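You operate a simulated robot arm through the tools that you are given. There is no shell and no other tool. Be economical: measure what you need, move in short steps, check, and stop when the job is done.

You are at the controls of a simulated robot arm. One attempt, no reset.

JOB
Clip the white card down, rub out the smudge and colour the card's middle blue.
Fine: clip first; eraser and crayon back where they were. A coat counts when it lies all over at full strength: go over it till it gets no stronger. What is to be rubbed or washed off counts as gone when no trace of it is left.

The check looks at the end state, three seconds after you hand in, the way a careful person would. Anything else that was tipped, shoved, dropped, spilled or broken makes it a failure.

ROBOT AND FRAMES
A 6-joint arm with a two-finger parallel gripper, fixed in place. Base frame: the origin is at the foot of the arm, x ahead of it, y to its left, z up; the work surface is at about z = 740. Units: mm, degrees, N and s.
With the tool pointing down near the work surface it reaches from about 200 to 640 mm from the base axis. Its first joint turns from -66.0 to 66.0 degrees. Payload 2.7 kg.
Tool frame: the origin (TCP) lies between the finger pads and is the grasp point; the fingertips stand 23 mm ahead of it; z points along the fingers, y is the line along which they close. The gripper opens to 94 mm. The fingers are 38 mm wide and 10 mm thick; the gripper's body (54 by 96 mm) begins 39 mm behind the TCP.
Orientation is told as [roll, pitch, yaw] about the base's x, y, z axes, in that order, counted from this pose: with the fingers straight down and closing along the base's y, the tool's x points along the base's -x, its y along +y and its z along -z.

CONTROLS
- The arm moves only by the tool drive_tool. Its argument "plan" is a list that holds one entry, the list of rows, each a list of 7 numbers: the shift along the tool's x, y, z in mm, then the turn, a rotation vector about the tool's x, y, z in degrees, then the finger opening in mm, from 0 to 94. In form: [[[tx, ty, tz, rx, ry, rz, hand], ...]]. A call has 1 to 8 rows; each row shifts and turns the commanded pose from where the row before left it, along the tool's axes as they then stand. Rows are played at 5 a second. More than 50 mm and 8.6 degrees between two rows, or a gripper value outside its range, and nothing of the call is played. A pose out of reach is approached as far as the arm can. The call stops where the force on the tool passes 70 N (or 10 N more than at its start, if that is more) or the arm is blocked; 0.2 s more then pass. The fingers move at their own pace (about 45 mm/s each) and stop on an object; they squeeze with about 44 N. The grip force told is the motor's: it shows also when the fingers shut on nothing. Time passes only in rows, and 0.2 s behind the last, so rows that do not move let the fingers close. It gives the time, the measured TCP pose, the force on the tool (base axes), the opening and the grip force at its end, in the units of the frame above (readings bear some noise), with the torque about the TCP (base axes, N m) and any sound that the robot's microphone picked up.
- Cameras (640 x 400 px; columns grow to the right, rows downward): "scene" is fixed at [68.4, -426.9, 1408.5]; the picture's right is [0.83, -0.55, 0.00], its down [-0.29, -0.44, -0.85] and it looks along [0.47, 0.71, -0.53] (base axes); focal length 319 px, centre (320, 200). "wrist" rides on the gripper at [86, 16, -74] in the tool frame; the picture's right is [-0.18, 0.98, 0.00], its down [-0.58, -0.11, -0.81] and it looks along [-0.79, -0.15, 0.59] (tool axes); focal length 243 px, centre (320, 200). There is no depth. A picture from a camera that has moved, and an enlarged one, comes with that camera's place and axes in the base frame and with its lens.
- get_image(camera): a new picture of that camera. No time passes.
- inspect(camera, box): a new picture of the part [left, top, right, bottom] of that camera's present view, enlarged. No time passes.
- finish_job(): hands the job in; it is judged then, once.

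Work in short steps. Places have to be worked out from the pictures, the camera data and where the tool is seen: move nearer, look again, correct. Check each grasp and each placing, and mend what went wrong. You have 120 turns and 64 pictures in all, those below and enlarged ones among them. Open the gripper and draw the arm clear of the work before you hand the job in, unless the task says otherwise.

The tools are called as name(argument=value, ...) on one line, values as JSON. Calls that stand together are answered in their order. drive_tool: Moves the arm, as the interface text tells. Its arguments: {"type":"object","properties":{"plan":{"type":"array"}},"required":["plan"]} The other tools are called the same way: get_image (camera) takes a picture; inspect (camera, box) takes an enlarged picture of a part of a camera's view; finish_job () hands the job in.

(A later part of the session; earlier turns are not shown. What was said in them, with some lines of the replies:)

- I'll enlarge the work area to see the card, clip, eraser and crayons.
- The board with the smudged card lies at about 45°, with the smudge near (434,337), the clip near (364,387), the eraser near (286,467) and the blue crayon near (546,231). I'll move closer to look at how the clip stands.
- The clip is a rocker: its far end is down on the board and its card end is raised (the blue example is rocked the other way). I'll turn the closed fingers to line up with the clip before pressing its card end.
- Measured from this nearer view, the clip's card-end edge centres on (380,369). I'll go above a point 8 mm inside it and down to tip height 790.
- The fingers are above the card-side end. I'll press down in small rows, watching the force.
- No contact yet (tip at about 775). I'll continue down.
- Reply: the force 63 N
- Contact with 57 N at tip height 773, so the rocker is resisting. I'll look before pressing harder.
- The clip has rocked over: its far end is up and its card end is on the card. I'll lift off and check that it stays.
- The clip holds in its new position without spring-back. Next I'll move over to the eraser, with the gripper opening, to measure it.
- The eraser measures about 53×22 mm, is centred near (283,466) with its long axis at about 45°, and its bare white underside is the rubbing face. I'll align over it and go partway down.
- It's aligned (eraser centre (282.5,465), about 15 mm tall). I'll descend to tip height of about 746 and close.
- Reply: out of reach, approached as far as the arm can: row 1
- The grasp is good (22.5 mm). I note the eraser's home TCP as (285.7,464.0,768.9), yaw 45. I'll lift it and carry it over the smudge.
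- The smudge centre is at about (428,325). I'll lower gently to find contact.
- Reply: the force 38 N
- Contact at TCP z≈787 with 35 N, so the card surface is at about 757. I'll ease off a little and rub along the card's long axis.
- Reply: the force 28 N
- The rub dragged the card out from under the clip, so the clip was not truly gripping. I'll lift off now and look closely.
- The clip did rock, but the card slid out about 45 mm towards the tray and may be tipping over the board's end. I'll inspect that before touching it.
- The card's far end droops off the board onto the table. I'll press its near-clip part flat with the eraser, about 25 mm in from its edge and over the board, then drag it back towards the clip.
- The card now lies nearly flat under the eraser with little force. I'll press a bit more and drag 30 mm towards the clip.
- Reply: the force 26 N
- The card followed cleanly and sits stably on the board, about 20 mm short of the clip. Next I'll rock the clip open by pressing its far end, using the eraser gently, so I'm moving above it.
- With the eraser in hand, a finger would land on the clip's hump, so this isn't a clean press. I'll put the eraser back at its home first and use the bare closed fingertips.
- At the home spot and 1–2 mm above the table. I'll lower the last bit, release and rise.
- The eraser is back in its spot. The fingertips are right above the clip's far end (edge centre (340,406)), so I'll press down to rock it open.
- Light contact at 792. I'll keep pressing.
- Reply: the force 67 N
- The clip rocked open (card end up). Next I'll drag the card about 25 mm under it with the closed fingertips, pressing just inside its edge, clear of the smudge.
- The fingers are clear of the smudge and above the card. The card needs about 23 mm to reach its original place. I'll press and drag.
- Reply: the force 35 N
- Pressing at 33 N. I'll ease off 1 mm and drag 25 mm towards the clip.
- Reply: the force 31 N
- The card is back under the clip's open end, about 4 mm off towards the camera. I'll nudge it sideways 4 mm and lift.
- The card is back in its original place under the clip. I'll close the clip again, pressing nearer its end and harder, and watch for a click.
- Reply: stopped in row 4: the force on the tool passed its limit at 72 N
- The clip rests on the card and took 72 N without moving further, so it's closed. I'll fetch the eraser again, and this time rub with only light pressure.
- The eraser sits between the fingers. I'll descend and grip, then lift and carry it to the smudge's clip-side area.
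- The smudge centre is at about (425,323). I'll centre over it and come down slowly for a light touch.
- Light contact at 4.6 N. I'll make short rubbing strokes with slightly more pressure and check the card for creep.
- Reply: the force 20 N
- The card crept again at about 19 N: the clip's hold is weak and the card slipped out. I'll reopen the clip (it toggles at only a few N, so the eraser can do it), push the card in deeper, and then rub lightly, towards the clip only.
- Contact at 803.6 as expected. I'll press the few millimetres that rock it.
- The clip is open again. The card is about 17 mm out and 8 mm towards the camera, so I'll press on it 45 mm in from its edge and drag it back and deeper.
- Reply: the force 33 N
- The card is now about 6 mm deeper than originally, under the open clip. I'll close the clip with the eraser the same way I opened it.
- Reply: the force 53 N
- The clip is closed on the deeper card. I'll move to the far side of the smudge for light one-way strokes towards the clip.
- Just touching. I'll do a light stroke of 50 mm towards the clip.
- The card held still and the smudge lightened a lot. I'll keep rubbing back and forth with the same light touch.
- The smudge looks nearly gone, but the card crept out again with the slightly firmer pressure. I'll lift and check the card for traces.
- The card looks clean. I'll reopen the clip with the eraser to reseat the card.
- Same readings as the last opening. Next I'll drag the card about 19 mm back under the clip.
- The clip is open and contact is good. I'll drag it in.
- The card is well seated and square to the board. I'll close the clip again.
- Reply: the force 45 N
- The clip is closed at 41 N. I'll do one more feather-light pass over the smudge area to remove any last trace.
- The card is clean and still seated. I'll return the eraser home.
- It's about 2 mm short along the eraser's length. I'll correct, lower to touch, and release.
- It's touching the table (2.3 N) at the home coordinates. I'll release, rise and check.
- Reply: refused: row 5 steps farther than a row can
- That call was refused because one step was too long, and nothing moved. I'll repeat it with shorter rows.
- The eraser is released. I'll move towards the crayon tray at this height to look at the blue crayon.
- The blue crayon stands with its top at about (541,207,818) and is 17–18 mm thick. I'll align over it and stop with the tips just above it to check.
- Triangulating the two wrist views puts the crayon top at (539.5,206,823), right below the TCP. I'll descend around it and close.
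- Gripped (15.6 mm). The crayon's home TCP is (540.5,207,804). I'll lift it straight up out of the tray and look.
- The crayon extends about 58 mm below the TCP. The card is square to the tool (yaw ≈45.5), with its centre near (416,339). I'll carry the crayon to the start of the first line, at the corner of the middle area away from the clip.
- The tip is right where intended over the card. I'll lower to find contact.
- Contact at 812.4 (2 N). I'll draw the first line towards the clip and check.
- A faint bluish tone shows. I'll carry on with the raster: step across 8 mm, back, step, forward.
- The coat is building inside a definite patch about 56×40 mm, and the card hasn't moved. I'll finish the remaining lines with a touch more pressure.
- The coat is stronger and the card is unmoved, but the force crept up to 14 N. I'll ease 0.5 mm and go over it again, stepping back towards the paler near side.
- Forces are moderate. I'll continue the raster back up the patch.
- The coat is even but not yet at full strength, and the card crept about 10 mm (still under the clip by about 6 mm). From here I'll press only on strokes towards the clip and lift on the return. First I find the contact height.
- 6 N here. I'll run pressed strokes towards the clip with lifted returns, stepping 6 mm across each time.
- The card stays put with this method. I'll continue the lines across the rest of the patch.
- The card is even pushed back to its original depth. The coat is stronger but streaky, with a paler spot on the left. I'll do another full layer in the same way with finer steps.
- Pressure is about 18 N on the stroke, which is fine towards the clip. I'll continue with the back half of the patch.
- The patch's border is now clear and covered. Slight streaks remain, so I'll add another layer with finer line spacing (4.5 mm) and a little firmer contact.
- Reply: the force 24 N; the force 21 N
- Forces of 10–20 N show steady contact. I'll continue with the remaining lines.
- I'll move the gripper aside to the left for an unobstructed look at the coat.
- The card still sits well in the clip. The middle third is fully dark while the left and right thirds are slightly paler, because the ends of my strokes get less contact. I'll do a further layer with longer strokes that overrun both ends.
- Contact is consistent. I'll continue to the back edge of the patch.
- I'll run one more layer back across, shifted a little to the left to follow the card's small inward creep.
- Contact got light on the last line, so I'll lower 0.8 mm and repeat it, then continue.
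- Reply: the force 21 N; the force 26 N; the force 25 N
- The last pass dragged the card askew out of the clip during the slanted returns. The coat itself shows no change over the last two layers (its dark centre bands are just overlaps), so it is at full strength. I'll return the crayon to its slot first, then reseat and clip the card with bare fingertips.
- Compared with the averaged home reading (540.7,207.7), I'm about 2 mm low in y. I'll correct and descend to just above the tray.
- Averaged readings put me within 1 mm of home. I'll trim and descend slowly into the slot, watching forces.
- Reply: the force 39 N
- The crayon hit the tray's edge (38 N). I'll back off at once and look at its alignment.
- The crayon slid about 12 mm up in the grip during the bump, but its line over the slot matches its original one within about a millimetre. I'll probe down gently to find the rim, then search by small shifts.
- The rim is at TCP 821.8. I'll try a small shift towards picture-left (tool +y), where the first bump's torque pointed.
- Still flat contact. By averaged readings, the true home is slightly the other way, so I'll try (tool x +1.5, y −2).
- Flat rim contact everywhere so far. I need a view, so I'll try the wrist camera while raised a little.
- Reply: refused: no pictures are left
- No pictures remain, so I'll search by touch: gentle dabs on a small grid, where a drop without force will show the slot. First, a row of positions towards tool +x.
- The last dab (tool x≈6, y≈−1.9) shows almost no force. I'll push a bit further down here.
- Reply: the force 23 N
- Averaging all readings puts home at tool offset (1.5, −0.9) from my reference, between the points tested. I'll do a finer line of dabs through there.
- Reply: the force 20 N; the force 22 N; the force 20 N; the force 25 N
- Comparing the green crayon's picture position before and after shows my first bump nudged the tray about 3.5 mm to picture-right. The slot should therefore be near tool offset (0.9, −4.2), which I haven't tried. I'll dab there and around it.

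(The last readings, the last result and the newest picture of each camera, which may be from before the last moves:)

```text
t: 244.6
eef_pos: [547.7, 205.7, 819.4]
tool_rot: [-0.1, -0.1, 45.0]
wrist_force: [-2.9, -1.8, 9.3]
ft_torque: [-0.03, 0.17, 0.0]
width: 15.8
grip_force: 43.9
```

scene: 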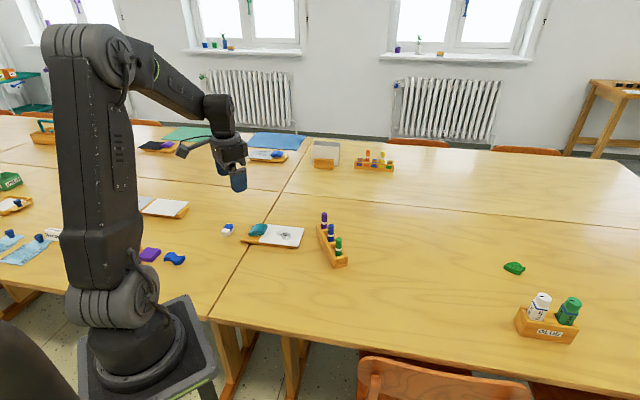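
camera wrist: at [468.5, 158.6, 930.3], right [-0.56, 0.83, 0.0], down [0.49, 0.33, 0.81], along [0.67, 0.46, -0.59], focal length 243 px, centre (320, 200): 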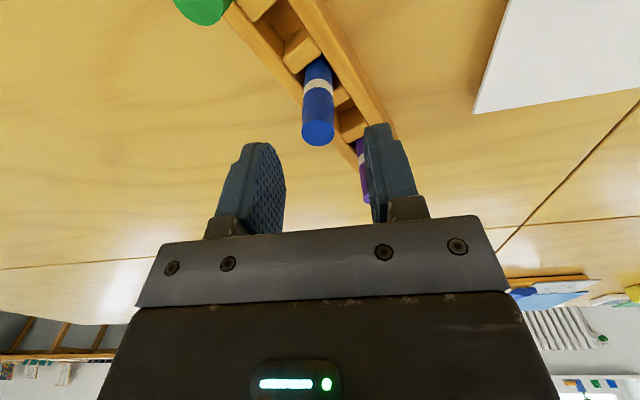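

Contact torques at the last points suggest the crayon overlaps the left rail's edge, so the slot lies further towards tool −y. I'll dab along that way.

drive_tool(plan=[[[0, 0, -5, 0, 0, 0, 10], [1.65, -1.2, 0, 0, 0, 0, 10], [0, 0, 5, 0, 0, 0, 10], [0, 0, 0, 0, 0, 0, 10]]])

drive_tool(plan=[[[0, 0, -5, 0, 0, 0, 10], [0, -1.3, 0, 0, 0, 0, 10], [0, 0, 5, 0, 0, 0, 10], [0, 0, 0, 0, 0, 0, 10]]])

drive_tool(plan=[[[0, 0, -5, 0, 0, 0, 10], [0, -1.3, 0, 0, 0, 0, 10], [0, 0, 5, 0, 0, 0, 10], [0, 0, 0, 0, 0, 0, 10]]])

drive_tool(plan=[[[0, 0, -5, 0, 0, 0, 10], [0, -1.3, 0, 0, 0, 0, 10], [0, 0, 5, 0, 0, 0, 10], [0, 0, 0, 0, 0, 0, 10]]])

drive_tool(plan=[[[0, 0, -5, 0, 0, 0, 10], [0, 9.0, 0, 0, 0, 0, 10], [0, 0, 5, 0, 0, 0, 10], [0, 0, 0, 0, 0, 0, 10]]])

drive_tool(plan=[[[0, 0, -5, 0, 0, 0, 10], [1.3, 0, 0, 0, 0, 0, 10], [0, 0, 5, 0, 0, 0, 10], [0, 0, 0, 0, 0, 0, 10]]])

drive_tool(plan=[[[0, 0, -5, 0, 0, 0, 10], [1.3, 0, 0, 0, 0, 0, 10], [0, 0, 5, 0, 0, 0, 10], [0, 0, 0, 0, 0, 0, 10]]])

drive_tool(plan=[[[0, 0, -5, 0, 0, 0, 10], [1.3, 0, 0, 0, 0, 0, 10], [0, 0, 5, 0, 0, 0, 10], [0, 0, 0, 0, 0, 0, 10]]])

drive_tool(plan=[[[0, 0, -5, 0, 0, 0, 10], [0, -1.6, 0, 0, 0, 0, 10], [0, 0, 5, 0, 0, 0, 10], [0, 0, 0, 0, 0, 0, 10]]])

drive_tool(plan=[[[0, 0, -5, 0, 0, 0, 10], [0, -1.6, 0, 0, 0, 0, 10], [0, 0, 5, 0, 0, 0, 10], [0, 0, 0, 0, 0, 0, 10]]])

```text
t: 245.6
eef_pos: [546.0, 203.5, 820.1]
tool_rot: [-0.1, -0.3, 45.0]
wrist_force: [-2.1, -1.0, 7.4]
ft_torque: [0.03, 0.15, 0.04]
width: 15.6
grip_force: 44.8
```

```text
t: 246.6
eef_pos: [547.9, 200.8, 819.9]
tool_rot: [0.0, -0.2, 45.1]
wrist_force: [0.1, -0.1, 0.4]
ft_torque: [-0.01, 0.02, 0.0]
width: 15.6
grip_force: 44.5
```

```text
t: 247.6
eef_pos: [547.9, 201.3, 819.0]
tool_rot: [0.0, -0.2, 45.0]
wrist_force: [0.2, 0.5, 0.4]
ft_torque: [-0.01, -0.01, 0.01]
width: 15.7
grip_force: 44.0
```

```text
t: 248.6
eef_pos: [549.4, 200.0, 819.6]
tool_rot: [0.0, -0.2, 44.9]
wrist_force: [0.3, 0.0, -0.3]
ft_torque: [-0.01, 0.0, 0.04]
width: 15.6
grip_force: 43.5
```

```text
t: 249.6
eef_pos: [543.9, 206.7, 820.8]
tool_rot: [-0.1, -0.3, 45.0]
wrist_force: [-4.4, -1.1, 11.7]
ft_torque: [-0.01, 0.22, 0.03]
width: 15.8
grip_force: 43.9
```

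```text
t: 250.6
eef_pos: [540.9, 206.0, 819.4]
tool_rot: [-0.1, -0.3, 45.0]
wrist_force: [-4.6, -2.7, 10.8]
ft_torque: [-0.07, 0.23, 0.0]
width: 15.9
grip_force: 44.3
```

```text
t: 251.6
eef_pos: [541.8, 204.0, 820.6]
tool_rot: [-0.1, -0.2, 45.0]
wrist_force: [-3.8, 0.0, 9.7]
ft_torque: [0.02, 0.21, 0.02]
width: 15.7
grip_force: 44.1
```

```text
t: 252.6
eef_pos: [540.0, 203.6, 820.7]
tool_rot: [-0.1, -0.2, 44.9]
wrist_force: [-2.6, -1.9, 8.8]
ft_torque: [-0.02, 0.21, 0.02]
width: 15.7
grip_force: 43.9
```

```text
t: 253.6
eef_pos: [540.9, 202.0, 821.6]
tool_rot: [0.0, -0.2, 45.0]
wrist_force: [-2.8, -0.4, 10.1]
ft_torque: [0.01, 0.2, 0.02]
width: 15.8
grip_force: 43.5
```

```text
t: 254.6
eef_pos: [542.0, 201.1, 820.2]
tool_rot: [-0.1, -0.1, 45.0]
wrist_force: [-3.6, -2.2, 8.6]
ft_torque: [0.01, 0.19, 0.01]
width: 15.6
grip_force: 43.6
```

Free drop found: no force at tool offsets (1, −9.3…−11.9). I'll return to the middle of that and descend carefully.

drive_tool(plan=[[[0, 0, -5, 0, 0, 0, 10], [-3.9, -4.5, 0, 0, 0, 0, 10], [0, 0, 5, 0, 0, 0, 10], [0, 0, 4, 0, 0, 0, 10], [0, 0, 4, 0, 0, 0, 10], [0, 0, 2, 0, 0, 0, 10]]])

drive_tool(plan=[[[0, 0, 0, 0, 0, 0, 10]]])

```text
t: 256.0
eef_pos: [546.9, 201.9, 808.6]
tool_rot: [-0.1, -0.1, 45.0]
wrist_force: [0.2, 0.2, -0.3]
ft_torque: [-0.02, 0.01, -0.02]
width: 15.6
grip_force: 44.9
```

```text
t: 256.4
eef_pos: [547.6, 201.2, 809.3]
tool_rot: [0.0, -0.1, 45.0]
wrist_force: [0.6, 0.5, 0.3]
ft_torque: [0.0, 0.01, 0.01]
width: 15.6
grip_force: 44.0
```

It's descending freely. I'll continue down watching for the floor (about 792 if in the slot, about 782 if on the table).

drive_tool(plan=[[[0, 0, 5, 0, 0, 0, 10], [0, 0, 4, 0, 0, 0, 10], [0, 0, 3, 0, 0, 0, 10], [0, 0, 2, 0, 0, 0, 10]]])

drive_tool(plan=[[[0, 0, 1.5, 0, 0, 0, 10], [0, 0, 1, 0, 0, 0, 10]]])

drive_tool(plan=[[[0, 0, 1, 0, 0, 0, 10], [0, 0, 1, 0, 0, 0, 10]]])

drive_tool(plan=[[[0, 0, 1, 0, 0, 0, 10], [0, 0, 0, 0, 0, 0, 10]]])

```text
t: 257.4
eef_pos: [549.6, 200.6, 800.9]
tool_rot: [-0.2, -0.5, 45.0]
wrist_force: [-19.6, -5.3, 47.4]
ft_torque: [-0.61, 1.08, -0.13]
width: 15.7
grip_force: 44.1
```

```text
t: 258.0
eef_pos: [548.8, 201.0, 801.8]
tool_rot: [-0.2, -0.5, 45.0]
wrist_force: [-20.5, -10.0, 59.0]
ft_torque: [-0.75, 1.18, 0.07]
width: 15.8
grip_force: 43.6
```

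```text
t: 258.6
eef_pos: [551.2, 202.0, 801.6]
tool_rot: [-0.3, -0.6, 45.0]
wrist_force: [1.0, 1.0, 4.7]
ft_torque: [-0.02, 0.09, -0.01]
width: 15.6
grip_force: 43.8
stopped in row 2: the force on the tool passed its limit at 74 N (the readings are from after the stop); the commanded pose is now the measured one
```

```text
t: 259.1
eef_pos: [550.6, 203.1, 801.0]
tool_rot: [-0.3, -0.4, 45.0]
wrist_force: [-7.1, -2.3, 23.0]
ft_torque: [-0.27, 0.56, 0.0]
width: 15.8
grip_force: 44.9
```

It bottomed at TCP ≈802, which equals the slot floor allowing for the 2–3 mm slip, so the crayon is back in its slot. My dabs made the tray creep about 9 mm, so I'll use the seated crayon to slide the tray gently back to its home, watching the lateral force.

drive_tool(plan=[[[0, 0, -3, 0, 0, 0, 10], [0, 1.5, 0, 0, 0, 0, 10], [0, 1.5, 0, 0, 0, 0, 10]]])

drive_tool(plan=[[[0, 1.5, 0, 0, 0, 0, 10], [0, 1, 0, 0, 0, 0, 10], [0, 0, 0, 0, 0, 0, 10]]])

```text
t: 259.9
eef_pos: [547.6, 203.6, 800.3]
tool_rot: [0.0, -0.3, 45.0]
wrist_force: [1.4, -0.5, 0.7]
ft_torque: [0.02, -0.01, 0.02]
width: 15.7
grip_force: 44.2
```

```text
t: 260.8
eef_pos: [547.4, 206.0, 801.6]
tool_rot: [-0.2, -0.4, 45.1]
wrist_force: [1.0, -0.4, -0.9]
ft_torque: [-0.02, -0.04, 0.0]
width: 15.7
grip_force: 44.0
```

A small resistance of about 1 N is consistent with the tray sliding along. I'll continue to the home coordinates.

drive_tool(plan=[[[0.8, 1.6, 0, 0, 0, 0, 10], [0.8, 1.6, 0, 0, 0, 0, 10], [0.8, 1.6, 0, 0, 0, 0, 10], [0.8, 1.6, 0, 0, 0, 0, 10]]])

drive_tool(plan=[[[0, 0, 0, 0, 0, 0, 10]]])

drive_tool(plan=[[[0, 0, 0, 0, 0, 0, 10]]])

drive_tool(plan=[[[0, 0, 0, 0, 0, 0, 10]]])

```text
t: 261.8
eef_pos: [539.9, 207.1, 801.4]
tool_rot: [-0.1, -0.4, 45.0]
wrist_force: [1.9, -1.5, -0.6]
ft_torque: [-0.02, -0.06, 0.0]
width: 15.8
grip_force: 43.9
```

```text
t: 262.1
eef_pos: [539.5, 208.4, 801.1]
tool_rot: [-0.2, -0.5, 45.1]
wrist_force: [2.0, 0.4, 0.1]
ft_torque: [-0.06, -0.04, -0.01]
width: 15.7
grip_force: 44.1
```

```text
t: 262.6
eef_pos: [539.5, 207.3, 801.0]
tool_rot: [-0.3, -0.4, 45.0]
wrist_force: [0.9, -0.9, -0.5]
ft_torque: [-0.04, -0.05, 0.04]
width: 15.7
grip_force: 44.5
```

```text
t: 262.9
eef_pos: [539.1, 207.1, 801.8]
tool_rot: [-0.1, -0.4, 45.0]
wrist_force: [1.0, -0.3, 0.3]
ft_torque: [-0.02, -0.04, -0.01]
width: 15.8
grip_force: 43.4
```

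The tray slot is back at home within about a millimetre, with the crayon seated. I'll lower slightly, release and rise straight up.

drive_tool(plan=[[[0, -0.7, 0.8, 0, 0, 0, 10], [0, 0, 0, 0, 0, 0, 24], [0, 0, 0, 0, 0, 0, 40], [0, 0, 0, 0, 0, 0, 40], [0, 0, -15, 0, 0, 0, 40], [0, 0, -40, 0, 0, 0, 40], [0, 0, -25, 0, 0, 0, 40]]])

```text
t: 264.6
eef_pos: [540.0, 206.2, 882.1]
tool_rot: [-0.2, -0.2, 45.0]
wrist_force: [-0.7, 0.1, -0.4]
ft_torque: [-0.02, 0.0, -0.03]
width: 40.1
grip_force: 0.1
```

The crayon is released. Now I'll reseat the card blind, using the positions that worked before. First I go above the clip's far end with closed fingers.

drive_tool(plan=[[[0, 45.9, 0, 0, 0, 0, 0], [0, 45.9, 0, 0, 0, 0, 0], [0, 45.9, 0, 0, 0, 0, 0], [0, 45.9, 0, 0, 0, 0, 0], [0, 45.9, 0, 0, 0, 0, 0], [0, 45.9, 0, 0, 0, 0, 0], [0, 0, 35, 0, 0, 0, 0]]])

drive_tool(plan=[[[0, 0, 10, 0, 0, 0, 0], [0, 0, 0, 0, 0, 0, 0]]])

drive_tool(plan=[[[0, 0, 10, 0, 0, 0, 0], [0, 0, 0, 0, 0, 0, 0]]])

```text
t: 266.1
eef_pos: [346.7, 402.8, 844.2]
tool_rot: [-0.1, -0.3, 44.9]
wrist_force: [-0.5, 0.0, 0.2]
ft_torque: [0.01, -0.02, 0.0]
width: 0.2
grip_force: 42.3
```

```text
t: 266.8
eef_pos: [345.9, 401.3, 835.7]
tool_rot: [-0.1, -0.4, 45.0]
wrist_force: [0.3, 1.4, 0.5]
ft_torque: [0.03, 0.0, 0.01]
width: 0.0
grip_force: 42.6
```

```text
t: 267.4
eef_pos: [346.4, 402.8, 824.8]
tool_rot: [-0.2, -0.4, 45.1]
wrist_force: [0.5, 0.2, -0.3]
ft_torque: [0.05, -0.01, 0.04]
width: 0.0
grip_force: 42.2
```

Position matches the earlier opening press. I'll press down to rock the clip open.

drive_tool(plan=[[[0, 0, 25, 0, 0, 0, 0], [0, 0, 4, 0, 0, 0, 0], [0, 0, 3, 0, 0, 0, 0], [0, 0, 2, 0, 0, 0, 0], [0, 0, 2, 0, 0, 0, 0]]])

drive_tool(plan=[[[0, 0, 1.5, 0, 0, 0, 0], [0, 0, 1, 0, 0, 0, 0]]])

```text
t: 268.6
eef_pos: [345.6, 402.5, 790.9]
tool_rot: [-0.2, -0.7, 45.0]
wrist_force: [-10.7, -7.0, 29.0]
ft_torque: [-0.43, 0.07, -0.12]
width: 0.0
grip_force: 43.1
```

```text
t: 269.1
eef_pos: [345.2, 404.0, 792.3]
tool_rot: [0.0, -0.9, 45.0]
wrist_force: [-13.8, -7.6, 47.1]
ft_torque: [-0.69, 0.2, -0.2]
width: 0.1
grip_force: 42.5
```

Opened (791 with 47 N, as before). I'll lift and go to the card's centre for the drag.

drive_tool(plan=[[[0, 0, -10, 0, 0, 0, 0], [0, 0, -38, 0, 0, 0, 0], [5.3, -38.3, 0, 0, 0, 0, 0], [5.3, -38.3, 0, 0, 0, 0, 0], [5.3, -38.3, 0, 0, 0, 0, 0], [0, 0, 38, 0, 0, 0, 0], [0, 0, 5, 0, 0, 0, 0]]])

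drive_tool(plan=[[[0, 0, 2.5, 0, 0, 0, 0], [0, 0, 0, 0, 0, 0, 0]]])

drive_tool(plan=[[[0, 0, 1.5, 0, 0, 0, 0], [0, 0, 0, 0, 0, 0, 0]]])

```text
t: 270.8
eef_pos: [415.7, 310.0, 793.4]
tool_rot: [-0.3, -0.4, 45.0]
wrist_force: [-0.2, 0.0, 0.3]
ft_torque: [-0.02, 0.05, 0.02]
width: 0.0
grip_force: 42.5
```

```text
t: 271.4
eef_pos: [415.3, 310.3, 789.9]
tool_rot: [-0.2, -0.5, 45.0]
wrist_force: [-0.4, -0.1, -0.4]
ft_torque: [0.0, 0.04, 0.02]
width: 0.1
grip_force: 42.3
```

```text
t: 271.9
eef_pos: [414.8, 309.7, 788.4]
tool_rot: [-0.2, -0.4, 45.0]
wrist_force: [0.0, -0.5, -0.5]
ft_torque: [0.02, -0.02, 0.01]
width: 0.0
grip_force: 42.5
```

Still about 6 mm above contact. I'll continue down to a pressing contact.

drive_tool(plan=[[[0, 0, 4, 0, 0, 0, 0], [0, 0, 1.5, 0, 0, 0, 0], [0, 0, 1.2, 0, 0, 0, 0], [0, 0, 1.2, 0, 0, 0, 0]]])

```text
t: 272.9
eef_pos: [415.9, 311.1, 780.9]
tool_rot: [-0.3, -0.5, 45.1]
wrist_force: [-4.0, -3.6, 14.7]
ft_torque: [-0.2, 0.17, 0.03]
width: 0.0
grip_force: 42.6
```

15 N contact. I'll press a little more, turn the card 6° clockwise, and drag it back and under the clip.

drive_tool(plan=[[[0, 0, 0.8, 0, 0, 0, 0], [0, 0, 0, 0, 0, 3, 0], [0, 0, 0, 0, 0, 3, 0], [-4.7, 4.8, 0, 0, 0, 0, 0], [-4.7, 4.8, 0, 0, 0, 0, 0], [-4.6, 4.7, 0, 0, 0, 0, 0], [-4.6, 4.7, 0, 0, 0, 0, 0]]])

```text
t: 274.6
eef_pos: [417.8, 336.2, 781.5]
tool_rot: [-0.3, -0.5, 39.0]
wrist_force: [-1.1, -10.4, 30.0]
ft_torque: [-0.45, 0.25, 0.1]
width: 0.1
grip_force: 42.3
```

The drag took place under load as in earlier successful drags. I'll push 4 mm further in to be safe, then lift and move above the clip's card end.

drive_tool(plan=[[[0.5, 4, 0, 0, 0, 0, 0], [0, 0, 0, 0, 0, 0, 0], [0, 0, -10, 0, 0, 0, 0], [0, 0, -38, 0, 0, 0, 0], [3.6, 25.7, 0, 0, 0, 0, 0], [3.6, 25.8, 0, 0, 0, 0, 0], [0, 0, 20, 0, 0, 0, 0]]])

drive_tool(plan=[[[0, 0, 4, 0, 0, 0, 0], [0, 0, 0, 0, 0, 0, 0]]])

```text
t: 276.1
eef_pos: [376.9, 375.8, 808.0]
tool_rot: [-0.1, -0.5, 39.0]
wrist_force: [0.3, -0.5, -0.1]
ft_torque: [0.03, 0.02, -0.01]
width: 0.2
grip_force: 42.2
```

```text
t: 276.8
eef_pos: [375.8, 375.2, 802.8]
tool_rot: [-0.1, -0.5, 39.1]
wrist_force: [-0.7, 0.1, 1.5]
ft_torque: [-0.02, 0.03, -0.01]
width: 0.0
grip_force: 42.1
```

It's positioned over the card end. I'll press to close; the bottoming height should tell whether the card is under it (about 795–796 with the card).

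drive_tool(plan=[[[0, 0, 4, 0, 0, 0, 0], [0, 0, 3, 0, 0, 0, 0], [0, 0, 2, 0, 0, 0, 0], [0, 0, 2, 0, 0, 0, 0]]])

drive_tool(plan=[[[0, 0, 1.5, 0, 0, 0, 0], [0, 0, 0, 0, 0, 0, 0]]])

drive_tool(plan=[[[0, 0, 0, 0, 0, 0, 0]]])

```text
t: 277.8
eef_pos: [376.5, 373.4, 795.1]
tool_rot: [-0.2, -0.5, 38.9]
wrist_force: [-7.6, -8.5, 29.2]
ft_torque: [-0.47, 0.64, 0.08]
width: 0.0
grip_force: 42.1
```

```text
t: 278.4
eef_pos: [378.0, 375.1, 795.4]
tool_rot: [0.0, -0.7, 39.0]
wrist_force: [-11.6, -12.0, 47.1]
ft_torque: [-0.72, 1.0, 0.13]
width: 0.3
grip_force: 42.6
```

```text
t: 278.8
eef_pos: [378.7, 374.9, 796.2]
tool_rot: [-0.2, -0.8, 38.9]
wrist_force: [-9.5, -11.3, 45.7]
ft_torque: [-0.69, 0.96, 0.12]
width: 0.0
grip_force: 43.0
```

It bottomed at 795.5, the same as when the card was clipped before. I'll lift straight up, open the gripper and draw clear.

drive_tool(plan=[[[0, 0, -10, 0, 0, 0, 0], [0, 0, -45, 0, 0, 0, 0], [0, 0, -45, 0, 0, 0, 0], [0, 0, -45, 0, 0, 0, 90], [0, 0, -45, 0, 0, 0, 90], [40, 0, 0, 0, 0, 0, 90], [0, 0, 0, 0, 0, 0, 90]]])

```text
t: 280.4
eef_pos: [346.5, 349.7, 978.5]
tool_rot: [-0.2, -0.4, 39.0]
wrist_force: [0.0, -0.5, -0.5]
ft_torque: [0.01, 0.06, 0.02]
width: 86.6
grip_force: 0.0
```

The arm is clear and the gripper is open, so I'm handing in.

finish_job()

```text
The job is handed in.
```

I handed the job in, but I had run out of pictures by the end, so I couldn't see how the card, clip, crayon and tray finally ended up.

- **Clip:** the card slipped out several times while I rubbed and coloured. I reseated it by feel and closed the clip again. The clip stopped at the same height as when the card was under it before, so I believe the card is held.
- **Smudge:** it looked fully gone in the last close-up, before I started colouring.
- **Blue middle:** a patch of about 56 × 40 mm is coloured. It got no darker over the last two layers I saw, though I judged that by eye.
- **Eraser:** I set it down at the position I picked it up from.
- **Crayon and tray:** putting the crayon back, I bumped the tray and it moved by about 9 mm, judged from touch. I slid it back using the crayon in its slot, to within about 1 to 2 mm by the readings. The tray may also be slightly turned. This is the most likely thing to fail the check.
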